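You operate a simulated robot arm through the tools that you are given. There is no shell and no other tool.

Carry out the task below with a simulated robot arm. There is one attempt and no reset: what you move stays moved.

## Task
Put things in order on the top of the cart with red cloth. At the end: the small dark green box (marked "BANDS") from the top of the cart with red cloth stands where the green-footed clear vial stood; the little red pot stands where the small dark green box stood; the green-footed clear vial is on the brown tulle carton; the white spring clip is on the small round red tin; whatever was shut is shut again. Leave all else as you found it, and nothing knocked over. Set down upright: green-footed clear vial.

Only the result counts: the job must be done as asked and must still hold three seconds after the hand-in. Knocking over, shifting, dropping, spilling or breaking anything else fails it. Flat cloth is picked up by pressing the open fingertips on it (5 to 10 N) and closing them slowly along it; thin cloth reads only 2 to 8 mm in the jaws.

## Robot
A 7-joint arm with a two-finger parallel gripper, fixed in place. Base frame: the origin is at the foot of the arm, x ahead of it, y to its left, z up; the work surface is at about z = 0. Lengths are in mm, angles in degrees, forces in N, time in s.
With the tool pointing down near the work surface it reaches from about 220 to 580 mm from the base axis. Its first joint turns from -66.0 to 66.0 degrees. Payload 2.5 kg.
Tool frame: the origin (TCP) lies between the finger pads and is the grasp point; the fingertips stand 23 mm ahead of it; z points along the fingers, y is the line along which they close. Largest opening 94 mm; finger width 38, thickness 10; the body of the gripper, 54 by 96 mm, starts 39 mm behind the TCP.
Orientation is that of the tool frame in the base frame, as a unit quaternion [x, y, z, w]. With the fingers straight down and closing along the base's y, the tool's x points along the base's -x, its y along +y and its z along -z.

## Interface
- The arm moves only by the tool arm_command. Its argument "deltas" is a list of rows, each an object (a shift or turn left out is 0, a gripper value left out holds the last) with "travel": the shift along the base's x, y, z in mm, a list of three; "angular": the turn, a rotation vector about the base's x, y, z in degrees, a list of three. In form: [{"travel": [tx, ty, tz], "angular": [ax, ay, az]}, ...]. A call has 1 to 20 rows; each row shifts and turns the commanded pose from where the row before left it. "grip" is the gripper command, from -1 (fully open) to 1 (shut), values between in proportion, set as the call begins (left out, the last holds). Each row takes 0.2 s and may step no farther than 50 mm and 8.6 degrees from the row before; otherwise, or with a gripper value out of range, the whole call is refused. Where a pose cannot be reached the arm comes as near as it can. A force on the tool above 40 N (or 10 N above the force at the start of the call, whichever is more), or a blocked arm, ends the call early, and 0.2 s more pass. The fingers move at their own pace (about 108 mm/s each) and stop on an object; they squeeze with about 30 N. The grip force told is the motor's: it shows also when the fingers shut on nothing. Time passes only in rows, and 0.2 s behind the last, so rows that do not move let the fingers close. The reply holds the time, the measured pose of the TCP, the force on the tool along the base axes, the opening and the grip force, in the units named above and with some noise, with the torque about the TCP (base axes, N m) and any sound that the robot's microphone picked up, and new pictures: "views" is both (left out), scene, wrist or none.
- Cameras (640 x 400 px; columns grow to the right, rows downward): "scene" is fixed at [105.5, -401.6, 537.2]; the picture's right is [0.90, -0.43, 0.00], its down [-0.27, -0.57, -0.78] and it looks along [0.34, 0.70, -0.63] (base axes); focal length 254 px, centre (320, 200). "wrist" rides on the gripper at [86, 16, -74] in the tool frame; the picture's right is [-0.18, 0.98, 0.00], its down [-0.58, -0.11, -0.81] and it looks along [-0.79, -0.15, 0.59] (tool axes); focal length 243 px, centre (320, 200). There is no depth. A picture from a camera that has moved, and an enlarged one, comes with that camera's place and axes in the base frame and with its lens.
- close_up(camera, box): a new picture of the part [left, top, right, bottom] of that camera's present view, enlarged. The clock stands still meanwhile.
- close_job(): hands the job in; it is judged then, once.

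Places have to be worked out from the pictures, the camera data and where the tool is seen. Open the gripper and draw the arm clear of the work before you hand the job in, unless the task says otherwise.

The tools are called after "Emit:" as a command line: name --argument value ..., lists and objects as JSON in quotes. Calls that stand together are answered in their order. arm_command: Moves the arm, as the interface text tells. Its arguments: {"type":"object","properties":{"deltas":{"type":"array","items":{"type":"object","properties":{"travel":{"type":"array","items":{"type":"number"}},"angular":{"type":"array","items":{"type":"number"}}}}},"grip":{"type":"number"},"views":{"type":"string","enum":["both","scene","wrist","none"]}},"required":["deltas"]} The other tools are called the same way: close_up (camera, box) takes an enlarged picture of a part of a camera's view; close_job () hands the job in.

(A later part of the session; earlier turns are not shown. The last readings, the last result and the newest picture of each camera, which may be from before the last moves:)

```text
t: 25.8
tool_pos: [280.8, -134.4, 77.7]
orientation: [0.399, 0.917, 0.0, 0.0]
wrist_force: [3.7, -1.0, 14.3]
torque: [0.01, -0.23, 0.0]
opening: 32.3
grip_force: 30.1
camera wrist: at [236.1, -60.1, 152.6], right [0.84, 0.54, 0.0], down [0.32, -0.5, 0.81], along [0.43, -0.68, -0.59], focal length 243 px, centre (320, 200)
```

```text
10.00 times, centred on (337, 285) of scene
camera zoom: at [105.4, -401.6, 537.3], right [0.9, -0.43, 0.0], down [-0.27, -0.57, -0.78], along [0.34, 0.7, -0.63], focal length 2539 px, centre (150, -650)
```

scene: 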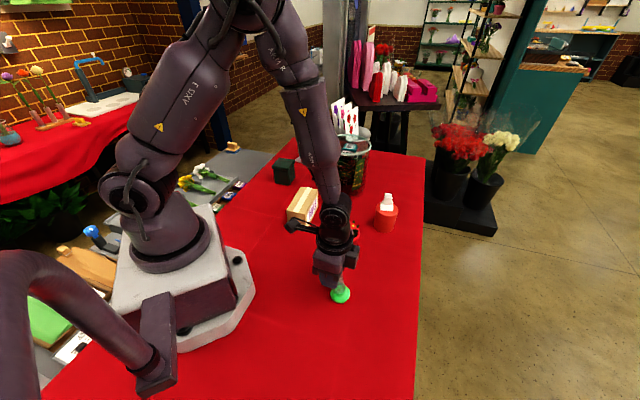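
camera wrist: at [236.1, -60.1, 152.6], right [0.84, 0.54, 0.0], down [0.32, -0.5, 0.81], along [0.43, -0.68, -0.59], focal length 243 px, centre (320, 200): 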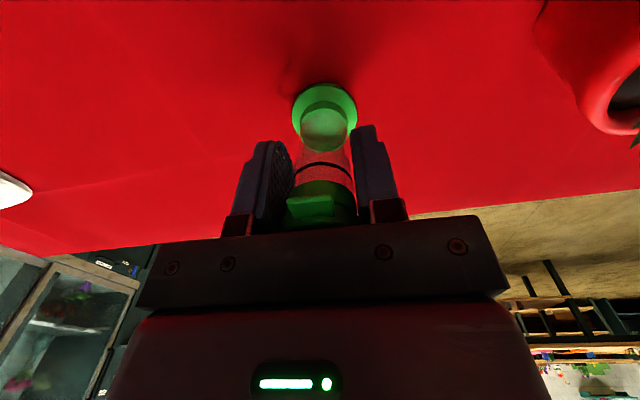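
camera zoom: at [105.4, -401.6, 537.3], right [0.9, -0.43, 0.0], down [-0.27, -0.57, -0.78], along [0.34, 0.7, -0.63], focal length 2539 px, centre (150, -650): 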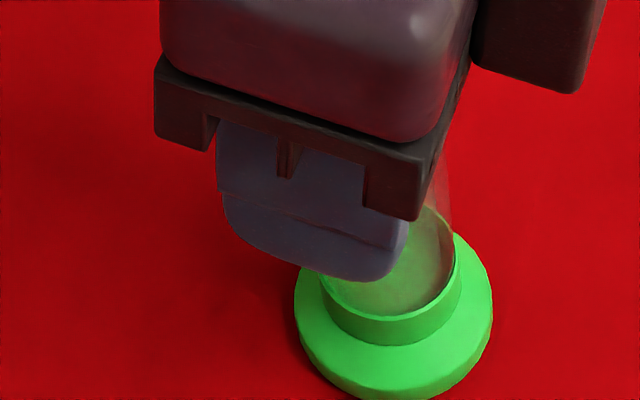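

It is righting itself and the lid is closing. I continue about 12 mm further.

Emit:
arm_command --deltas '[{"travel": [1.5, -1.4, 0]}, {"travel": [1.5, -1.4, 0]}, {"travel": [1.5, -1.4, 0]}, {"travel": [1.5, -1.4, 0]}, {"travel": [1.5, -1.4, 0]}, {}]' --views "wrist"

Emit:
close_up --camera "wrist" --box '[220, 60, 420, 240]'

Emit:
close_up --camera "scene" --box '[322, 265, 352, 305]'

```text
t: 27.2
tool_pos: [288.4, -142.7, 78.0]
orientation: [0.399, 0.917, 0.0, 0.0]
wrist_force: [-0.3, 0.1, -4.1]
torque: [0.02, 0.02, -0.01]
opening: 32.6
grip_force: 29.7
camera wrist: at [243.3, -68.2, 153.0], right [0.84, 0.54, 0.0], down [0.32, -0.5, 0.81], along [0.43, -0.68, -0.59], focal length 243 px, centre (320, 200)
```

wrist: 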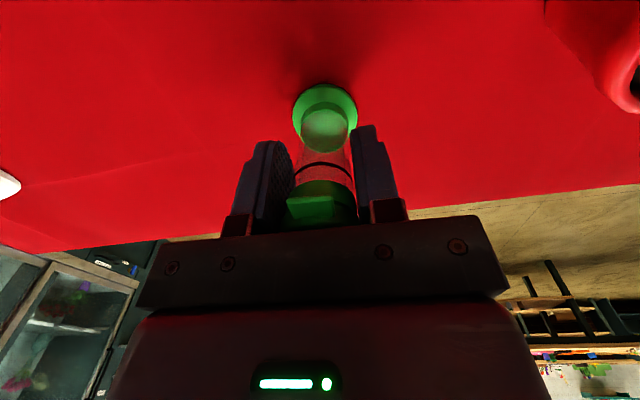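

```text
2.22 times, centred on (320, 150) of wrist
camera zoom: at [243.3, -68.2, 153.0], right [0.84, 0.54, 0.0], down [0.32, -0.5, 0.81], along [0.43, -0.68, -0.59], focal length 539 px, centre (320, 311)
```

zoom: 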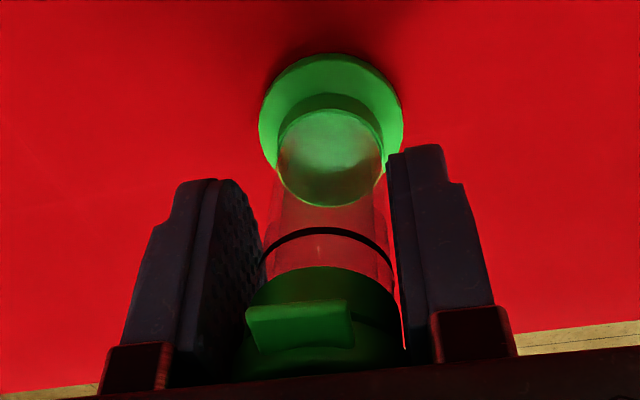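

```text
10.00 times, centred on (337, 285) of scene
camera zoom: at [105.5, -401.7, 537.2], right [0.9, -0.43, 0.0], down [-0.27, -0.57, -0.78], along [0.34, 0.7, -0.63], focal length 2539 px, centre (150, -650)
```

zoom: 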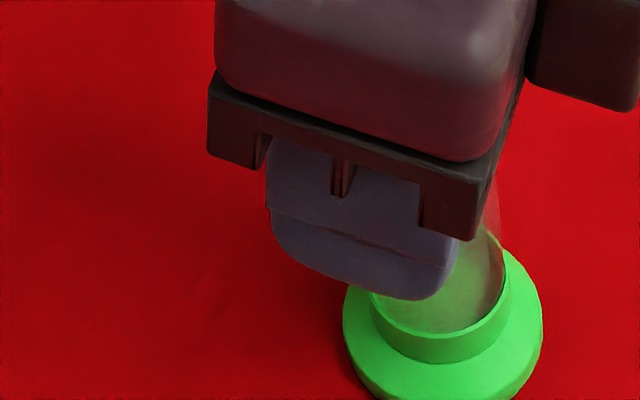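

It lifted free again but with less tilt. I press down lightly once more and continue the shift.

Emit:
arm_command --deltas '[{"travel": [0, 0, -1.5]}, {"travel": [0, 0, -0.8]}, {}]' --views "none"

```text
t: 28.0
tool_pos: [289.9, -142.2, 76.4]
orientation: [0.399, 0.917, 0.0, 0.002]
wrist_force: [4.3, -3.7, 24.6]
torque: [-0.22, -0.18, 0.01]
opening: 32.5
grip_force: 29.3
```

Emit:
arm_command --deltas '[{"travel": [1.5, -1.4, 0]}, {"travel": [1.5, -1.4, 0]}, {"travel": [1.5, -1.4, -0.5]}, {"travel": [1.5, -1.4, -0.5]}, {}]' --views "wrist"

Emit:
close_up --camera "wrist" --box '[220, 60, 420, 240]'

Emit:
close_up --camera "scene" --box '[322, 265, 362, 305]'

```text
t: 29.2
tool_pos: [294.4, -148.6, 75.0]
orientation: [0.399, 0.917, 0.0, -0.001]
wrist_force: [0.2, -0.8, 12.7]
torque: [0.05, 0.15, 0.01]
opening: 32.3
grip_force: 29.8
camera wrist: at [248.3, -72.9, 149.6], right [0.84, 0.54, 0.0], down [0.32, -0.5, 0.81], along [0.43, -0.68, -0.59], focal length 243 px, centre (320, 200)
```

wrist: 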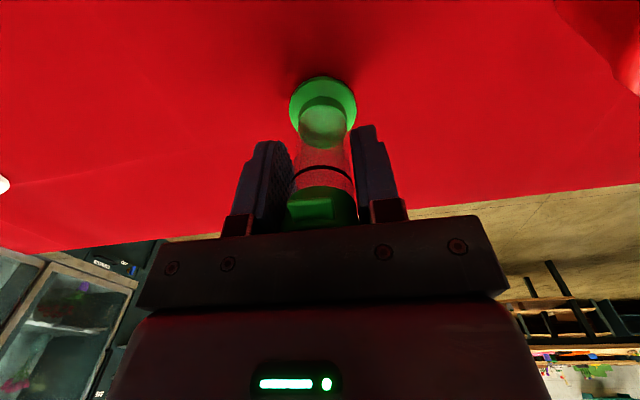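

```text
2.22 times, centred on (320, 150) of wrist
camera zoom: at [248.3, -72.9, 149.6], right [0.84, 0.54, 0.0], down [0.32, -0.5, 0.81], along [0.43, -0.68, -0.59], focal length 539 px, centre (320, 311)
```

zoom: 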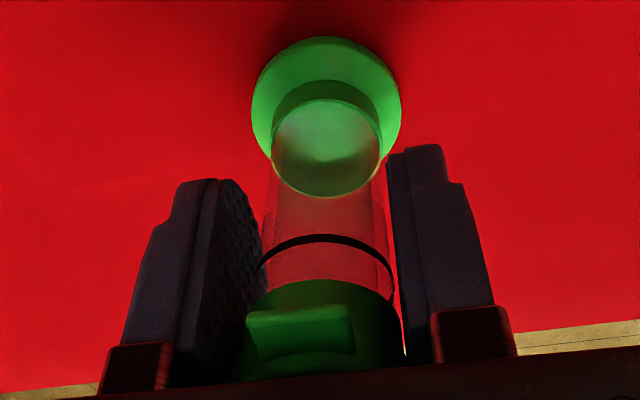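

```text
10.00 times, centred on (342, 285) of scene
camera zoom: at [105.4, -401.6, 537.3], right [0.9, -0.43, 0.0], down [-0.27, -0.57, -0.78], along [0.34, 0.7, -0.63], focal length 2539 px, centre (100, -650)
```

zoom: 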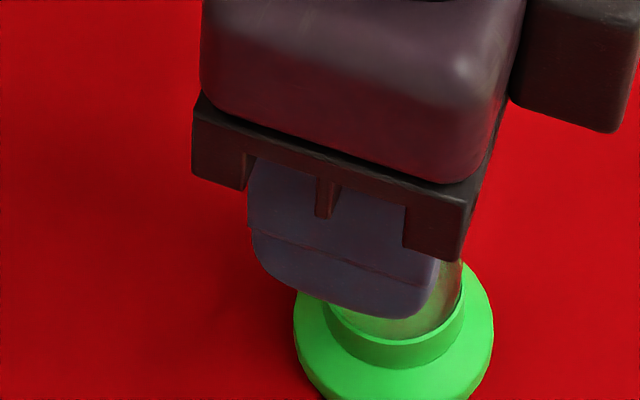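

Nearly upright now (≈3-4° left). One more small shift, then I'll release with hardly any drop.

Emit:
arm_command --deltas '[{"travel": [1.5, -1.4, 0]}, {"travel": [1.5, -1.4, -0.5]}, {}]' --views "wrist"

Emit:
close_up --camera "wrist" --box '[220, 60, 420, 240]'

```text
t: 30.0
tool_pos: [297.5, -151.1, 73.5]
orientation: [0.399, 0.917, 0.001, -0.001]
wrist_force: [-1.9, 3.0, 5.1]
torque: [0.35, 0.25, 0.03]
opening: 32.5
grip_force: 30.1
camera wrist: at [252.1, -75.2, 148.8], right [0.84, 0.54, 0.0], down [0.32, -0.5, 0.81], along [0.43, -0.68, -0.59], focal length 243 px, centre (320, 200)
```

wrist: 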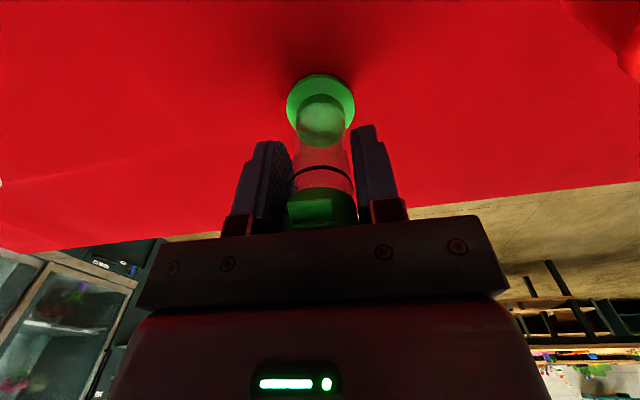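

```text
2.22 times, centred on (320, 150) of wrist
camera zoom: at [252.1, -75.2, 148.8], right [0.84, 0.54, 0.0], down [0.32, -0.5, 0.81], along [0.43, -0.68, -0.59], focal length 539 px, centre (320, 311)
```

zoom: 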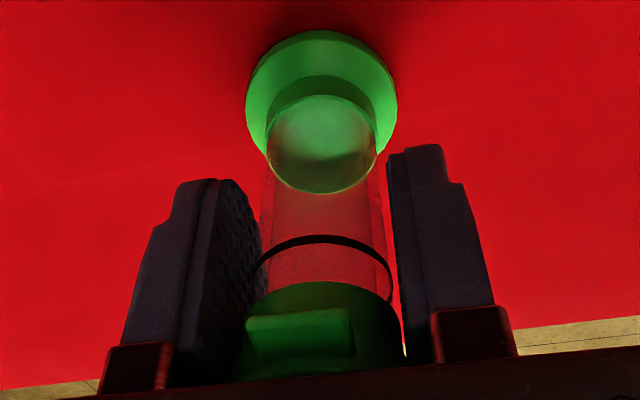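

Upright with low force. I open the gripper partway and look.

Emit:
arm_command --deltas '[{}, {}, {}]' --grip 0

Emit:
close_up --camera "wrist" --box '[220, 60, 420, 240]'

Emit:
close_up --camera "scene" --box '[322, 255, 372, 305]'

```text
t: 30.8
tool_pos: [297.9, -151.4, 75.7]
orientation: [0.399, 0.917, -0.001, -0.001]
wrist_force: [0.0, 0.1, 0.5]
torque: [-0.03, 0.04, -0.03]
opening: 46.9
grip_force: 0.0
camera wrist: at [252.2, -75.5, 149.0], right [0.84, 0.54, 0.0], down [0.32, -0.5, 0.81], along [0.43, -0.68, -0.59], focal length 243 px, centre (320, 200)
```

scene: 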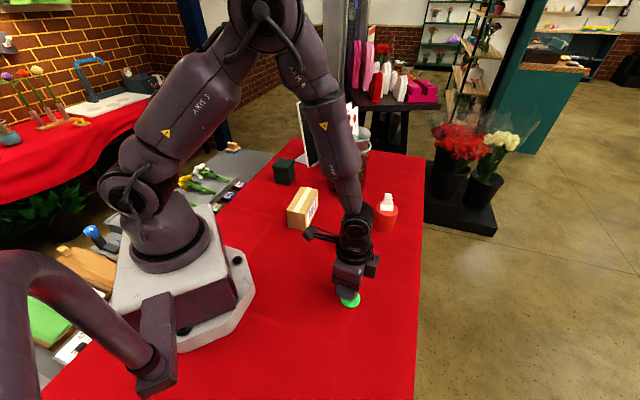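
wrist: 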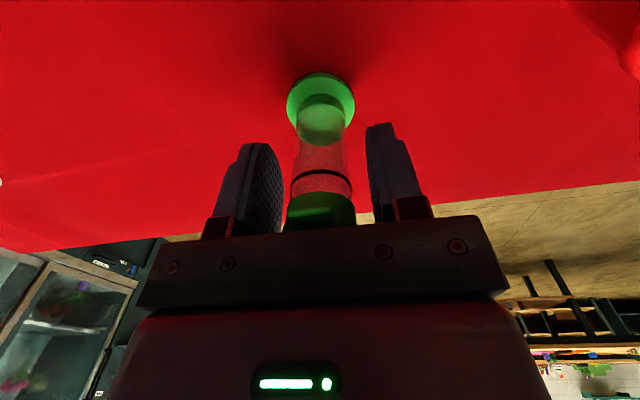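

```text
2.22 times, centred on (320, 150) of wrist
camera zoom: at [252.2, -75.5, 149.0], right [0.84, 0.54, 0.0], down [0.32, -0.5, 0.81], along [0.43, -0.68, -0.59], focal length 539 px, centre (320, 311)
```

zoom: 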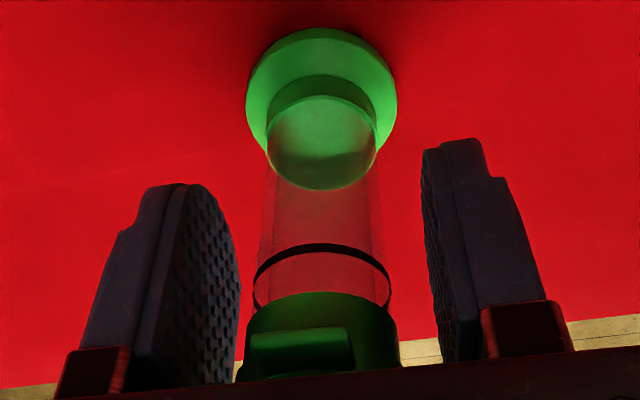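

```text
8.00 times, centred on (347, 280) of scene
camera zoom: at [105.5, -401.6, 537.2], right [0.9, -0.43, 0.0], down [-0.27, -0.57, -0.78], along [0.34, 0.7, -0.63], focal length 2032 px, centre (104, -440)
```

zoom: 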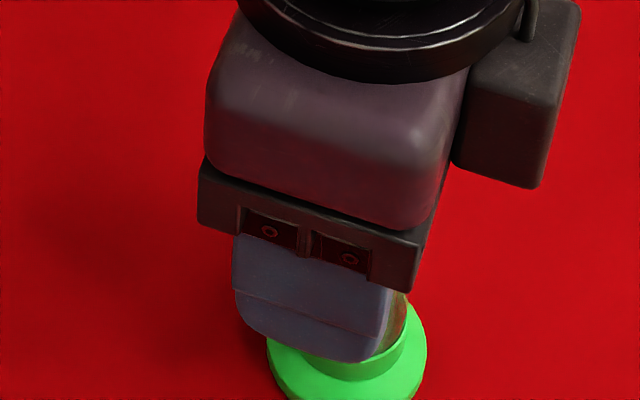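

The vial stands upright. I open fully and rise to inspect the lid.

Emit:
arm_command --deltas '[{}, {}, {"travel": [0, 0, 15]}, {"travel": [0, 0, 30]}, {"travel": [0, 0, 30]}, {"travel": [-20, 20, 35]}, {"travel": [-20, 20, 20]}, {}]' --grip -1

Emit:
close_up --camera "wrist" --box '[240, 0, 420, 120]'

Emit:
close_up --camera "scene" --box '[312, 250, 372, 310]'

```text
t: 32.6
tool_pos: [259.9, -111.5, 206.2]
orientation: [0.399, 0.917, 0.0, 0.0]
wrist_force: [-0.3, -0.1, -0.2]
torque: [0.03, 0.04, 0.0]
opening: 93.9
grip_force: 0.0
camera wrist: at [213.9, -35.0, 279.9], right [0.84, 0.54, 0.0], down [0.32, -0.5, 0.81], along [0.43, -0.68, -0.59], focal length 243 px, centre (320, 200)
```

scene: 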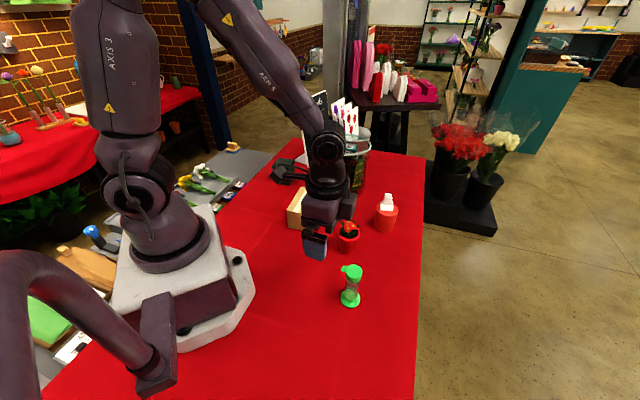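
wrist: 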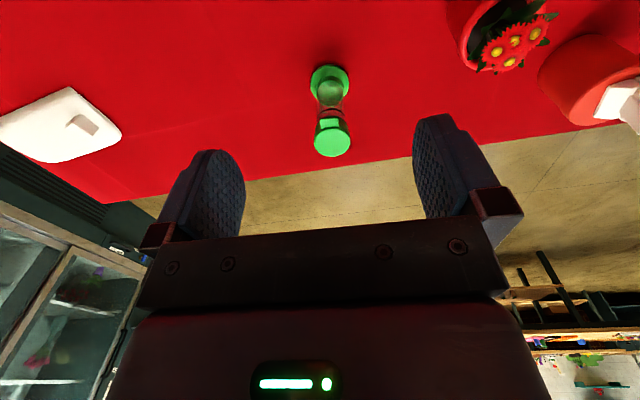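

```text
3.33 times, centred on (330, 60) of wrist
camera zoom: at [213.9, -35.0, 279.9], right [0.84, 0.54, 0.0], down [0.32, -0.5, 0.81], along [0.43, -0.68, -0.59], focal length 809 px, centre (287, 667)
```

zoom: 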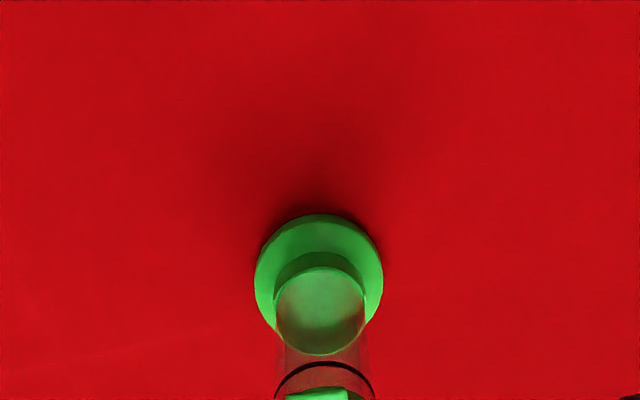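

```text
6.67 times, centred on (342, 280) of scene
camera zoom: at [105.4, -401.6, 537.2], right [0.9, -0.43, 0.0], down [-0.27, -0.57, -0.78], along [0.34, 0.7, -0.63], focal length 1693 px, centre (173, -333)
```

zoom: 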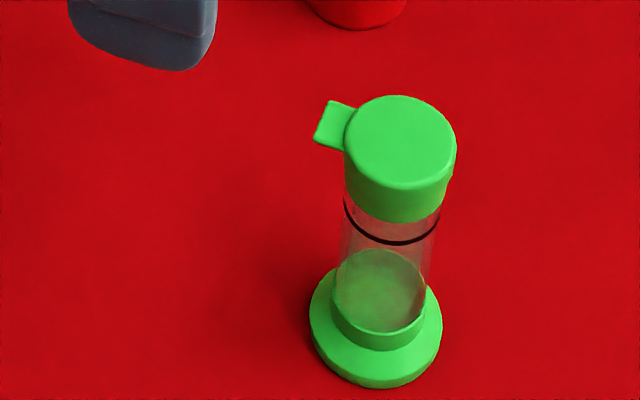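

The vial is upright with its lid shut, now at about (300,-152). Since the cap is a flip-lid, it must be held by the glass: I tilt the tool 60° (camera side up) in free space so the fingers can come in from the side below the cap.

Emit:
arm_command --deltas '[{"travel": [23, -24, 15]}, {"travel": [23, -24, 10]}, {"travel": [23, -24, 0]}, {"angular": [6.2, 5.8, 0]}, {"angular": [6.2, 5.8, 0]}, {"angular": [6.2, 5.8, 0]}, {"angular": [6.2, 5.8, 0]}, {"angular": [6.2, 5.8, 0]}, {"angular": [6.2, 5.8, 0]}, {"angular": [6.2, 5.8, 0]}, {}, {}]'

```text
t: 35.2
tool_pos: [326.9, -183.2, 232.0]
orientation: [0.347, 0.796, 0.198, -0.455]
wrist_force: [-0.5, 0.7, 0.0]
torque: [-0.01, 0.01, -0.03]
opening: 93.9
grip_force: 0.0
camera wrist: at [353.9, -185.6, 342.8], right [0.78, 0.6, -0.16], down [0.6, -0.8, -0.09], along [-0.18, -0.02, -0.98], focal length 243 px, centre (320, 200)
```

scene: 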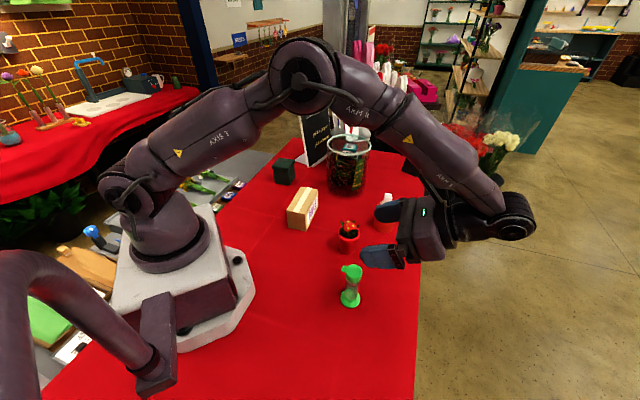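
wrist: 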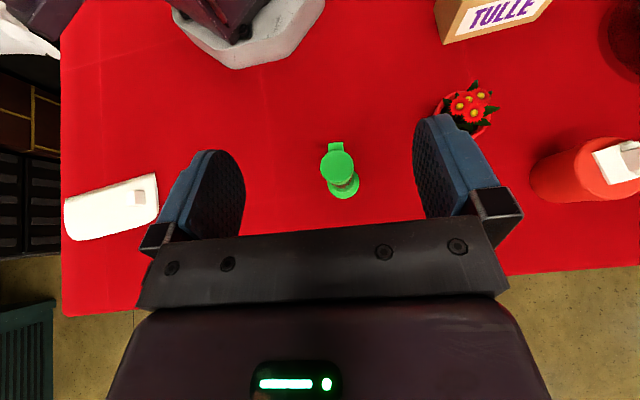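

The tilt works and the wrist camera now looks down: vial axis ≈(302,-152). I back off along the approach line and lower to the standoff point.

Emit:
arm_command --deltas '[{"travel": [18, -17, 0]}, {"travel": [18, -17, 0]}, {"travel": [0, 0, -30]}, {"travel": [0, 0, -35]}, {"travel": [0, 0, -35]}, {"travel": [0, 0, -33]}, {}, {}]'

Emit:
close_up --camera "wrist" --box '[240, 40, 440, 240]'

Emit:
close_up --camera "scene" --box '[320, 230, 440, 320]'

```text
t: 37.0
tool_pos: [338.6, -191.3, 96.5]
orientation: [0.346, 0.797, 0.196, -0.455]
wrist_force: [-0.7, 0.2, 0.5]
torque: [0.01, -0.03, -0.02]
opening: 93.8
grip_force: 0.0
out of reach, approached as far as the arm can: row 1, 2
camera wrist: at [365.2, -194.2, 208.9], right [0.78, 0.6, -0.16], down [0.6, -0.8, -0.09], along [-0.18, -0.02, -0.98], focal length 243 px, centre (320, 200)
```

scene: 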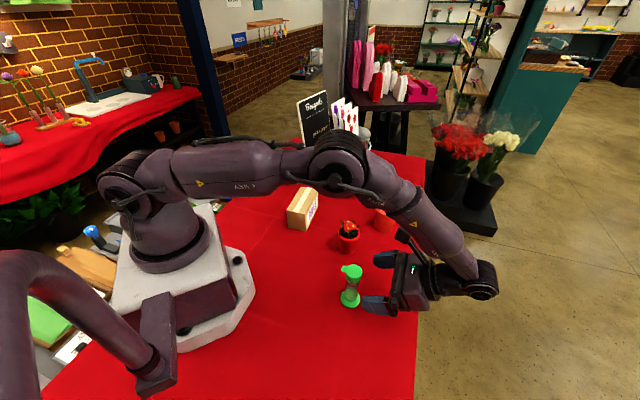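
wrist: 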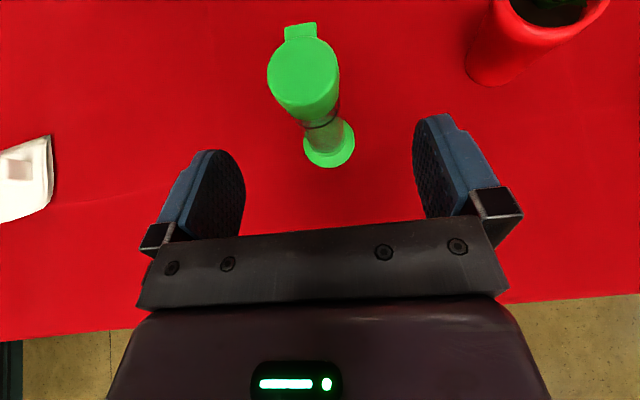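

```text
2.00 times, centred on (340, 140) of wrist
camera zoom: at [365.2, -194.2, 208.9], right [0.78, 0.6, -0.16], down [0.6, -0.8, -0.09], along [-0.18, -0.02, -0.98], focal length 485 px, centre (280, 320)
```

zoom: 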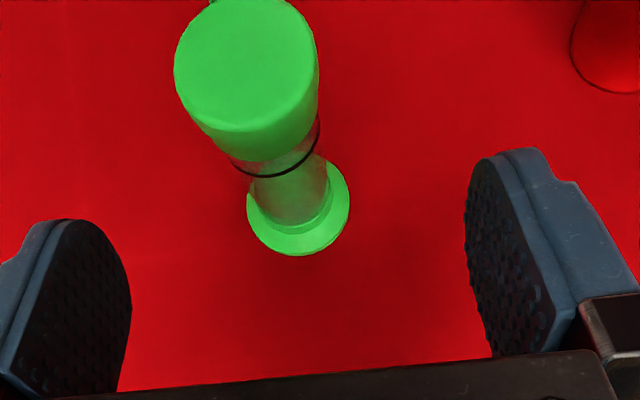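

```text
4.44 times, centred on (380, 275) of scene
camera zoom: at [105.5, -401.6, 537.2], right [0.9, -0.43, 0.0], down [-0.27, -0.57, -0.78], along [0.34, 0.7, -0.63], focal length 1129 px, centre (53, -133)
```

zoom: 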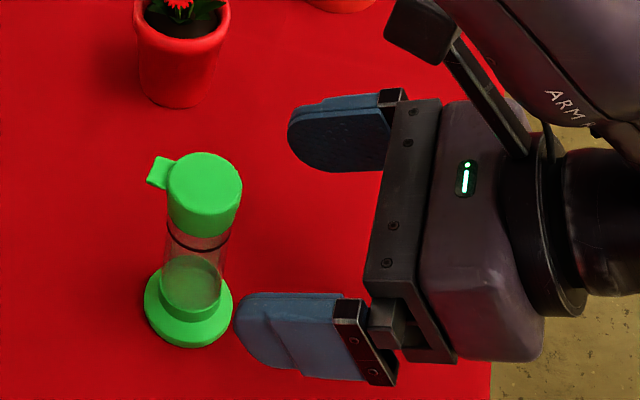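

Axis ≈(303,-153), laterally centred within 2 mm. I move in along the slanted line about 60% of the way and check.

Emit:
arm_command --deltas '[{"travel": [-7, 7, -10]}, {"travel": [-7, 7, -10]}, {"travel": [-7, 7, -10]}, {}]'

Emit:
close_up --camera "scene" --box '[320, 230, 440, 320]'

```text
t: 38.0
tool_pos: [314.7, -170.6, 67.9]
orientation: [0.346, 0.796, 0.197, -0.455]
wrist_force: [-0.5, -1.0, 0.6]
torque: [0.01, -0.01, -0.01]
opening: 94.0
grip_force: 0.1
camera wrist: at [341.9, -173.1, 179.5], right [0.78, 0.6, -0.16], down [0.6, -0.8, -0.09], along [-0.18, -0.02, -0.98], focal length 243 px, centre (320, 200)
```

scene: 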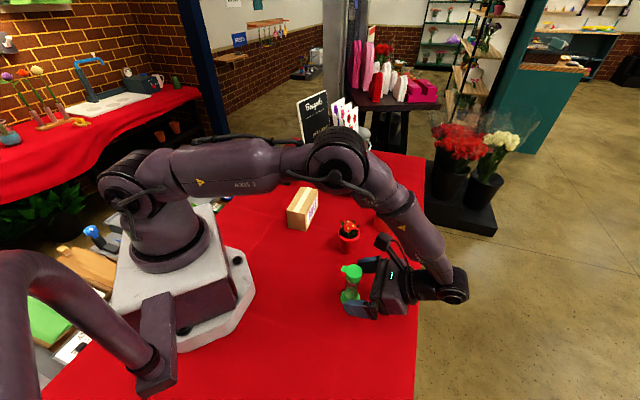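
wrist: 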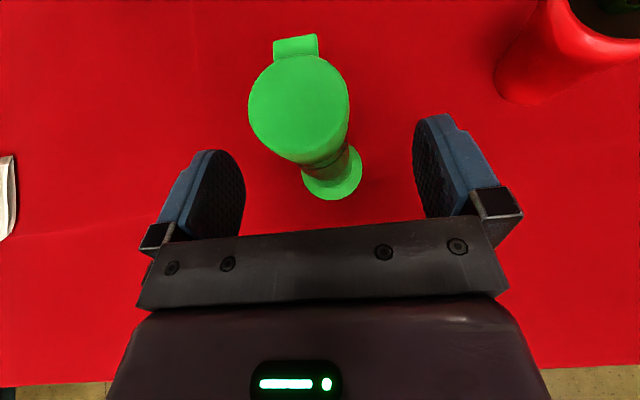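

```text
4.44 times, centred on (380, 275) of scene
camera zoom: at [105.5, -401.6, 537.2], right [0.9, -0.43, 0.0], down [-0.27, -0.57, -0.78], along [0.34, 0.7, -0.63], focal length 1129 px, centre (53, -133)
```

zoom: 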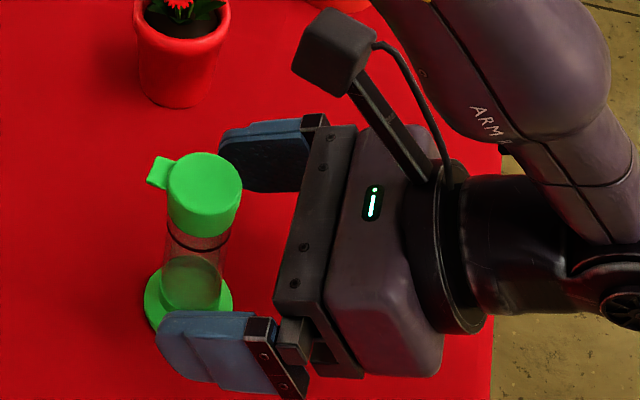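

Axis ≈(303.3,-154.5), well centred. I do the last 16 mm in and 20 mm down.

Emit:
arm_command --deltas '[{"travel": [-5.6, 6, -10]}, {"travel": [-5.6, 6, -10]}, {}, {}]'

Emit:
close_up --camera "scene" --box '[320, 230, 440, 320]'

Emit:
close_up --camera "wrist" --box '[220, 60, 420, 240]'

```text
t: 39.0
tool_pos: [304.6, -158.0, 47.2]
orientation: [0.346, 0.797, 0.196, -0.455]
wrist_force: [-0.3, 0.1, 0.1]
torque: [-0.01, 0.05, -0.02]
opening: 94.1
grip_force: 0.0
camera wrist: at [330.9, -160.0, 159.9], right [0.78, 0.6, -0.16], down [0.6, -0.8, -0.09], along [-0.18, -0.02, -0.98], focal length 243 px, centre (320, 200)
```

scene: 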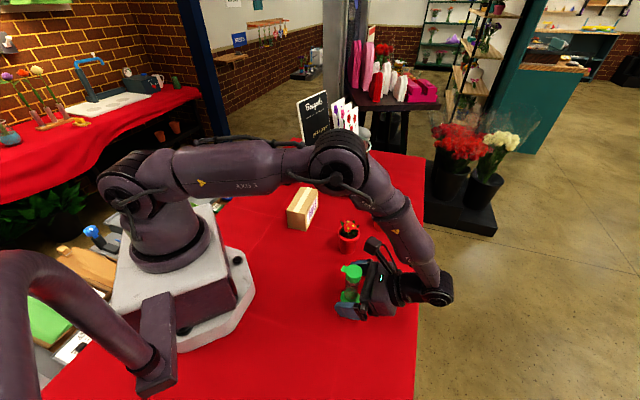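
wrist: 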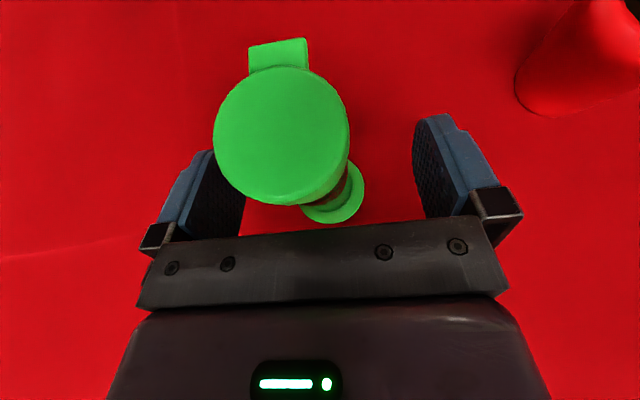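

```text
4.44 times, centred on (380, 275) of scene
camera zoom: at [105.5, -401.6, 537.2], right [0.9, -0.43, 0.0], down [-0.27, -0.57, -0.78], along [0.34, 0.7, -0.63], focal length 1129 px, centre (53, -133)
```

zoom: 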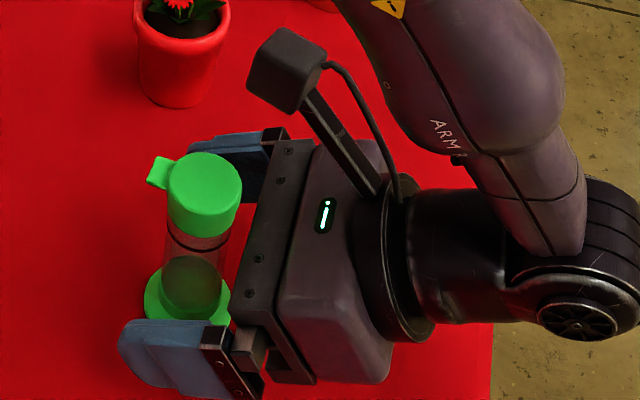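

```text
2.22 times, centred on (320, 150) of wrist
camera zoom: at [330.9, -160.0, 159.9], right [0.78, 0.6, -0.16], down [0.6, -0.8, -0.09], along [-0.18, -0.02, -0.98], focal length 539 px, centre (320, 311)
```

zoom: 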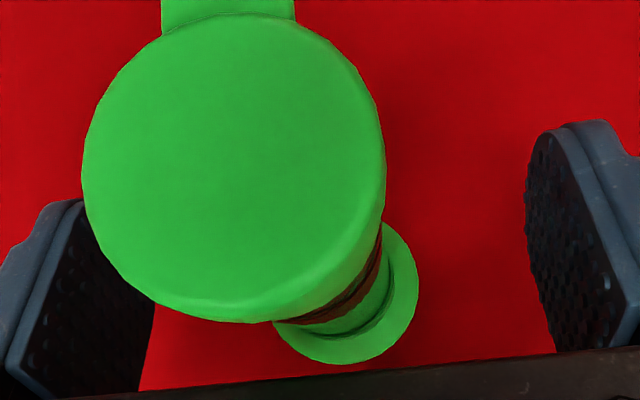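

Palm clears the cap and the pads flank the glass. I close the gripper.

Emit:
arm_command --deltas '[{}, {}, {}, {}]' --grip 1

Emit:
close_up --camera "scene" --box '[320, 250, 400, 320]'

```text
t: 40.0
tool_pos: [303.9, -157.8, 47.8]
orientation: [0.346, 0.796, 0.197, -0.455]
wrist_force: [-0.6, 0.2, 1.0]
torque: [0.06, 0.04, -0.03]
opening: 30.1
grip_force: 30.0
camera wrist: at [330.9, -160.1, 160.1], right [0.78, 0.6, -0.16], down [0.6, -0.8, -0.09], along [-0.18, -0.02, -0.98], focal length 243 px, centre (320, 200)
```

scene: 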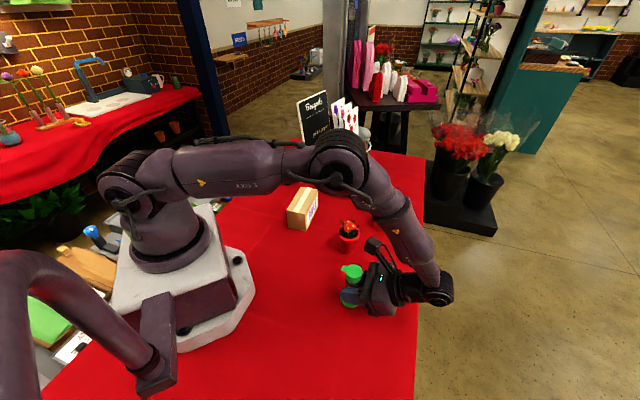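
wrist: 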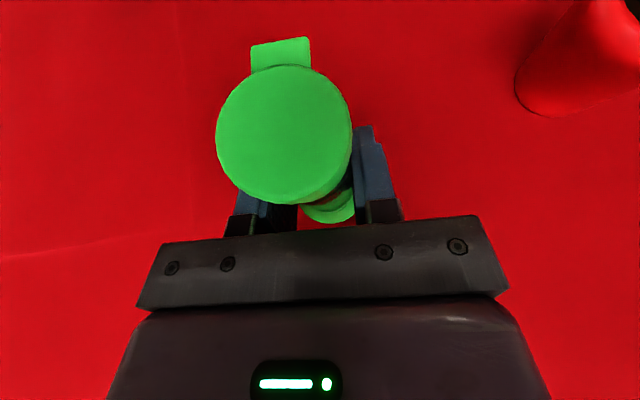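

```text
5.71 times, centred on (360, 285) of scene
camera zoom: at [105.5, -401.6, 537.2], right [0.9, -0.43, 0.0], down [-0.27, -0.57, -0.78], along [0.34, 0.7, -0.63], focal length 1451 px, centre (91, -286)
```

zoom: 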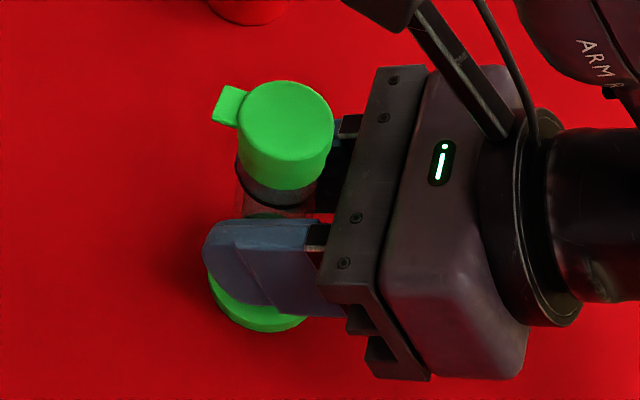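

The pads hold the glass (30.1 mm). I lift slowly straight up and watch the reading.

Emit:
arm_command --deltas '[{"travel": [0, 0, 3]}, {"travel": [0, 0, 7]}, {"travel": [0, 0, 20]}, {"travel": [0, 0, 30]}, {"travel": [0, 0, 35]}, {"travel": [0, 0, 35]}, {"travel": [0, 0, 20]}, {}]'

Emit:
close_up --camera "scene" --box '[310, 200, 410, 280]'

```text
t: 41.8
tool_pos: [304.8, -157.6, 199.6]
orientation: [0.347, 0.796, 0.197, -0.455]
wrist_force: [-0.3, 0.0, -3.4]
torque: [-0.01, -0.02, 0.03]
opening: 29.9
grip_force: 30.1
camera wrist: at [332.0, -160.5, 311.4], right [0.78, 0.6, -0.16], down [0.6, -0.8, -0.09], along [-0.18, -0.02, -0.98], focal length 243 px, centre (320, 200)
```

scene: 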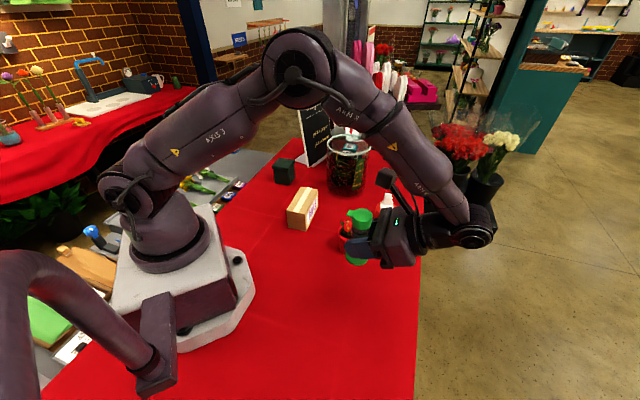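
wrist: 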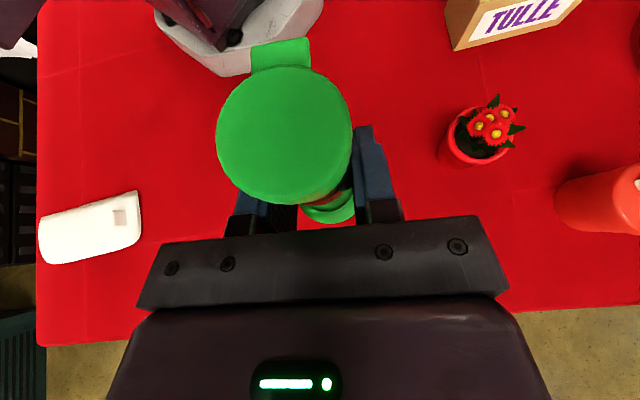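

```text
5.00 times, centred on (360, 240) of scene
camera zoom: at [105.5, -401.6, 537.2], right [0.9, -0.43, 0.0], down [-0.27, -0.57, -0.78], along [0.34, 0.7, -0.63], focal length 1270 px, centre (120, 0)
```

zoom: 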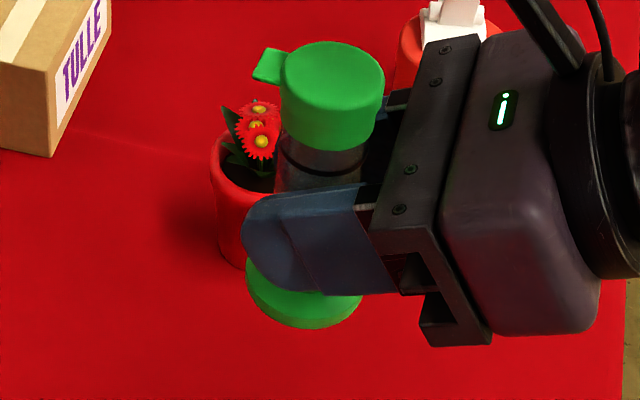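

The vial comes up upright with the lid shut (3.4 N). I carry it along y toward the carton at this height.

Emit:
arm_command --deltas '[{"travel": [0, 15, 0]}, {"travel": [0, 25, 0]}, {"travel": [0, 25, 0]}, {"travel": [0, 25, 0]}, {"travel": [1, 25, 0]}, {"travel": [1, 25, 0]}, {"travel": [1, 25, 0]}, {"travel": [1, 25, 0]}, {"travel": [1, 25, 0]}, {"travel": [1, 20, 0]}, {"travel": [0, 10, 0]}, {}]'

```text
t: 44.4
tool_pos: [308.7, 88.2, 200.3]
orientation: [0.346, 0.796, 0.197, -0.455]
wrist_force: [0.5, 0.3, -3.0]
torque: [-0.04, -0.01, -0.02]
opening: 29.9
grip_force: 30.5
camera wrist: at [336.0, 84.5, 312.5], right [0.78, 0.6, -0.16], down [0.6, -0.8, -0.09], along [-0.18, -0.02, -0.98], focal length 243 px, centre (320, 200)
```

scene: 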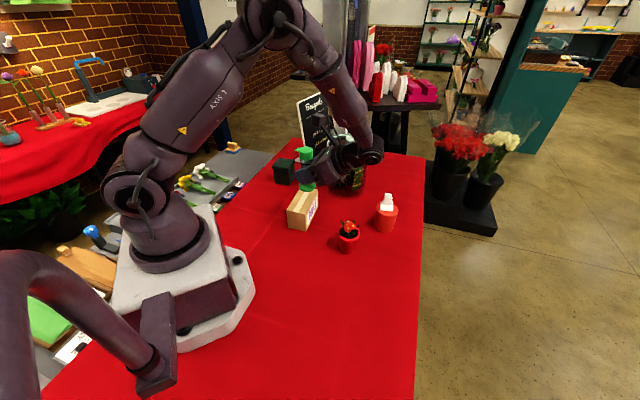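
wrist: 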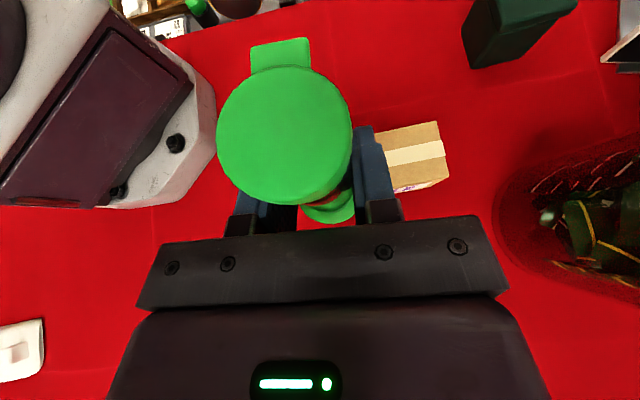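

The vial is over the near part of the carton. I zoom to measure the carton's corners.

Emit:
close_up --camera "wrist" --box '[350, 90, 480, 210]'

Emit:
close_up --camera "scene" --box '[260, 130, 380, 240]'

```text
3.33 times, centred on (415, 150) of wrist
camera zoom: at [336.0, 84.5, 312.5], right [0.78, 0.6, -0.16], down [0.6, -0.8, -0.09], along [-0.18, -0.02, -0.98], focal length 809 px, centre (3, 367)
```

zoom: 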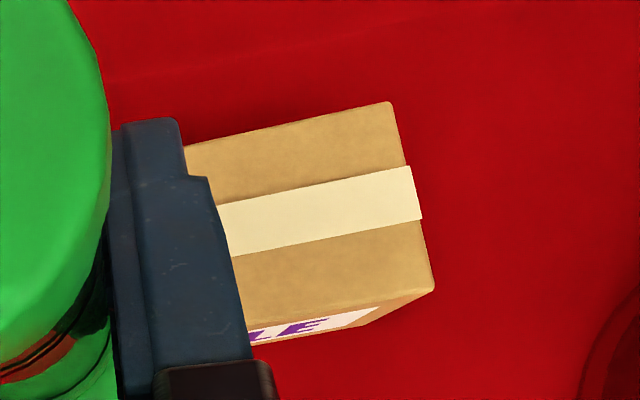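

```text
3.64 times, centred on (320, 185) of scene
camera zoom: at [105.5, -401.6, 537.2], right [0.9, -0.43, 0.0], down [-0.27, -0.57, -0.78], along [0.34, 0.7, -0.63], focal length 923 px, centre (320, 254)
```

zoom: 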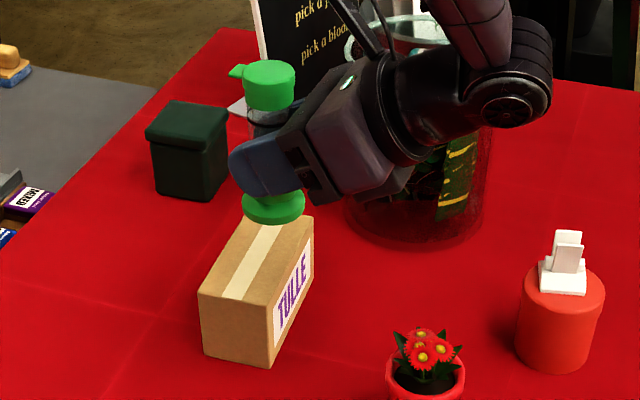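

Carton top ≈57×115 mm at ~47°, centre ≈(314,148), height ≈65. I move over its centre and lower to about 6 mm above.

Emit:
arm_command --deltas '[{"travel": [1, 15, 0]}, {"travel": [2, 22, 0]}, {"travel": [2.6, 20.8, 0]}, {}, {"travel": [0, 0, -20]}, {"travel": [0, 0, -25]}, {"travel": [0, 0, -20]}, {"travel": [0, 0, -10]}, {"travel": [0, 0, -5]}, {}, {}]'

Emit:
close_up --camera "scene" --box '[260, 150, 360, 240]'

Emit:
close_up --camera "wrist" --box '[180, 20, 480, 240]'

```text
t: 46.8
tool_pos: [315.5, 143.2, 117.5]
orientation: [0.346, 0.796, 0.197, -0.455]
wrist_force: [1.0, -0.3, -1.8]
torque: [0.01, -0.01, 0.0]
opening: 29.8
grip_force: 29.8
camera wrist: at [342.4, 141.8, 230.1], right [0.78, 0.6, -0.16], down [0.6, -0.8, -0.09], along [-0.18, -0.02, -0.98], focal length 243 px, centre (320, 200)
```

scene: 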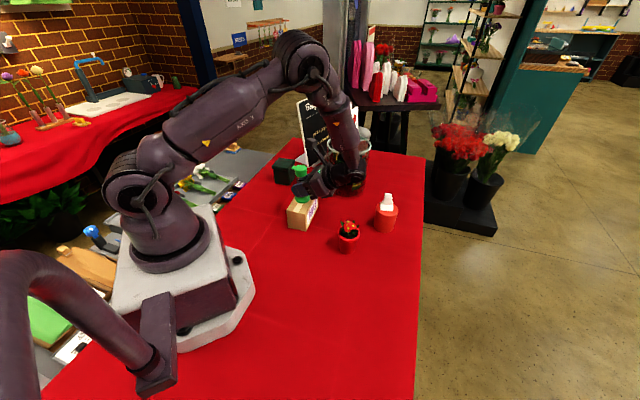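
wrist: 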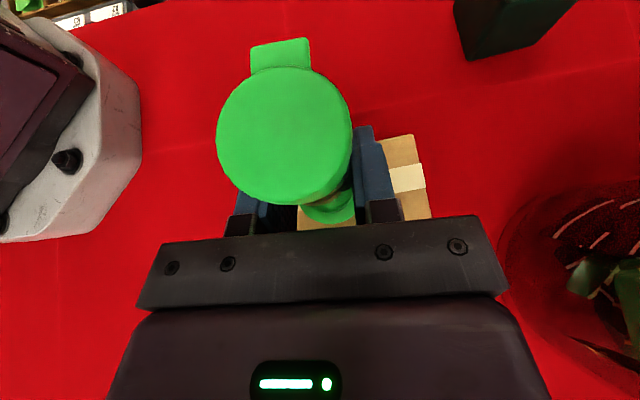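

```text
4.44 times, centred on (310, 195) of scene
camera zoom: at [105.5, -401.6, 537.2], right [0.9, -0.43, 0.0], down [-0.27, -0.57, -0.78], along [0.34, 0.7, -0.63], focal length 1129 px, centre (364, 222)
```

zoom: 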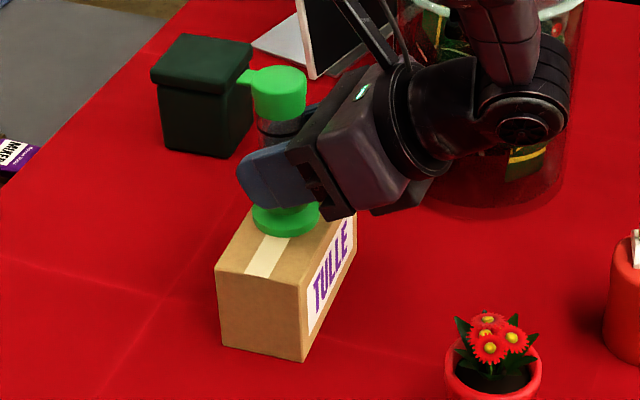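

```text
1.82 times, centred on (330, 130) of wrist
camera zoom: at [342.4, 141.8, 230.1], right [0.78, 0.6, -0.16], down [0.6, -0.8, -0.09], along [-0.18, -0.02, -0.98], focal length 441 px, centre (302, 327)
```

zoom: 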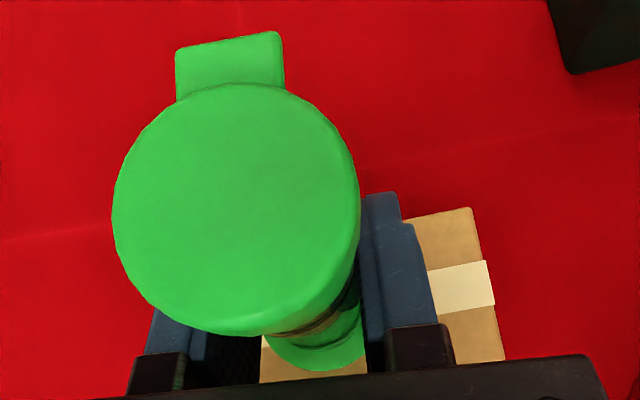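

The foot is centred across the carton's width and 5 mm short lengthwise. I correct that and lower in small steps to contact.

Emit:
arm_command --deltas '[{"travel": [3, 3.3, 0]}, {"travel": [0, 0, -2]}, {"travel": [0, 0, -1]}, {}]' --views "none"

```text
t: 47.8
tool_pos: [319.2, 148.8, 116.9]
orientation: [0.346, 0.796, 0.198, -0.456]
wrist_force: [-1.9, -5.8, 27.5]
torque: [-0.12, 0.13, -0.16]
opening: 30.2
grip_force: 29.8
```

Contact (27 N). I back off slightly to relieve and check the picture.

Emit:
arm_command --deltas '[{"travel": [0, 0, 1.5]}, {}]'

Emit:
close_up --camera "scene" --box '[260, 150, 360, 240]'

```text
t: 48.4
tool_pos: [318.2, 148.3, 116.7]
orientation: [0.347, 0.796, 0.198, -0.454]
wrist_force: [2.6, 0.1, 13.7]
torque: [0.21, 0.17, -0.06]
opening: 30.0
grip_force: 30.2
camera wrist: at [345.2, 145.5, 229.0], right [0.78, 0.6, -0.16], down [0.6, -0.8, -0.09], along [-0.18, -0.02, -0.98], focal length 243 px, centre (320, 200)
```

scene: 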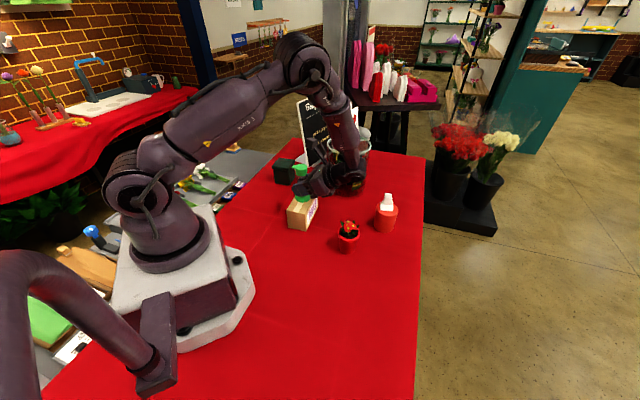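
wrist: 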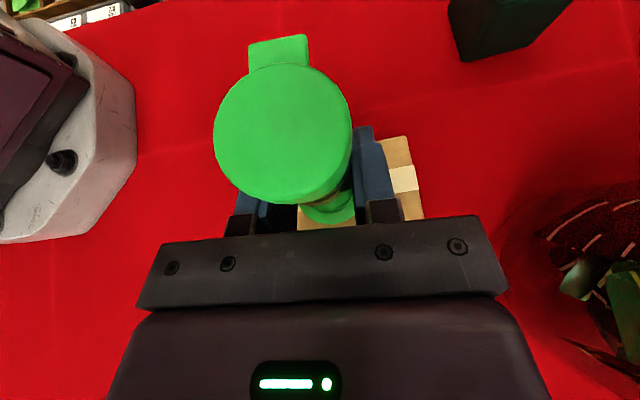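

```text
4.44 times, centred on (310, 195) of scene
camera zoom: at [105.4, -401.7, 537.2], right [0.9, -0.43, 0.0], down [-0.27, -0.57, -0.78], along [0.34, 0.7, -0.63], focal length 1129 px, centre (364, 222)
```

zoom: 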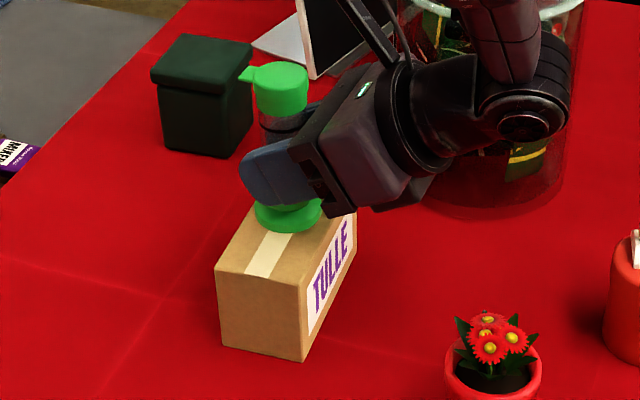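

The foot sits fully on the carton. I relieve a touch more, open, and look.

Emit:
arm_command --deltas '[{"travel": [0, 0, 0.8]}, {}]' --views "none"

Emit:
arm_command --deltas '[{}, {}, {}]' --grip -1

Emit:
close_up --camera "scene" --box '[260, 150, 360, 240]'

```text
t: 49.0
tool_pos: [319.9, 148.4, 117.8]
orientation: [0.346, 0.796, 0.197, -0.455]
wrist_force: [-1.4, 1.1, 2.8]
torque: [0.23, 0.08, 0.05]
opening: 29.8
grip_force: 29.9
```

```text
t: 49.8
tool_pos: [318.9, 147.4, 118.6]
orientation: [0.346, 0.796, 0.197, -0.455]
wrist_force: [-1.3, 0.8, 0.8]
torque: [-0.03, -0.02, 0.03]
opening: 94.0
grip_force: 0.1
camera wrist: at [345.8, 145.6, 229.6], right [0.78, 0.6, -0.16], down [0.6, -0.8, -0.09], along [-0.18, -0.02, -0.98], focal length 243 px, centre (320, 200)
```

scene: 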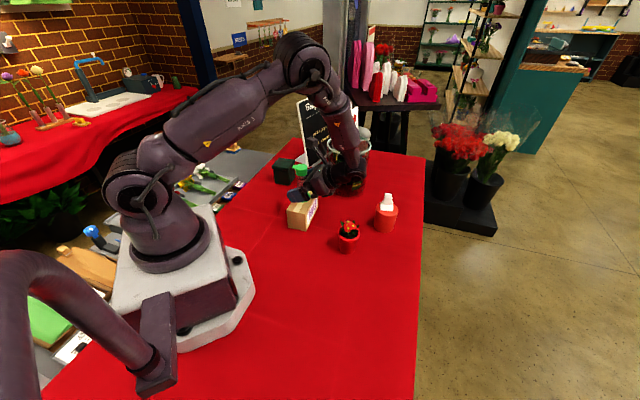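
wrist: 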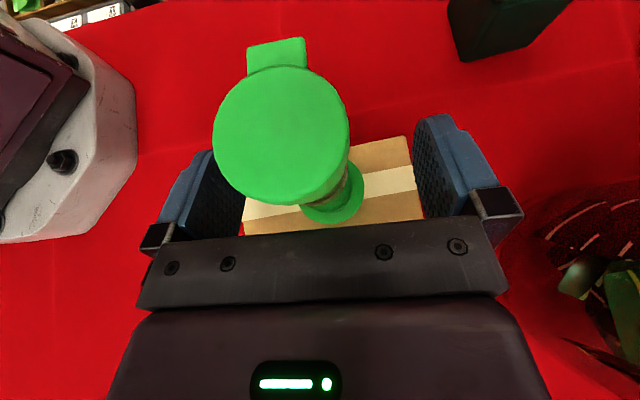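

```text
4.44 times, centred on (310, 195) of scene
camera zoom: at [105.5, -401.6, 537.2], right [0.9, -0.43, 0.0], down [-0.27, -0.57, -0.78], along [0.34, 0.7, -0.63], focal length 1129 px, centre (364, 222)
```

zoom: 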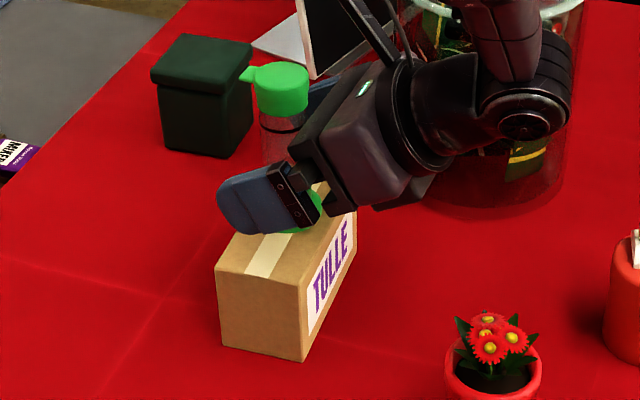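

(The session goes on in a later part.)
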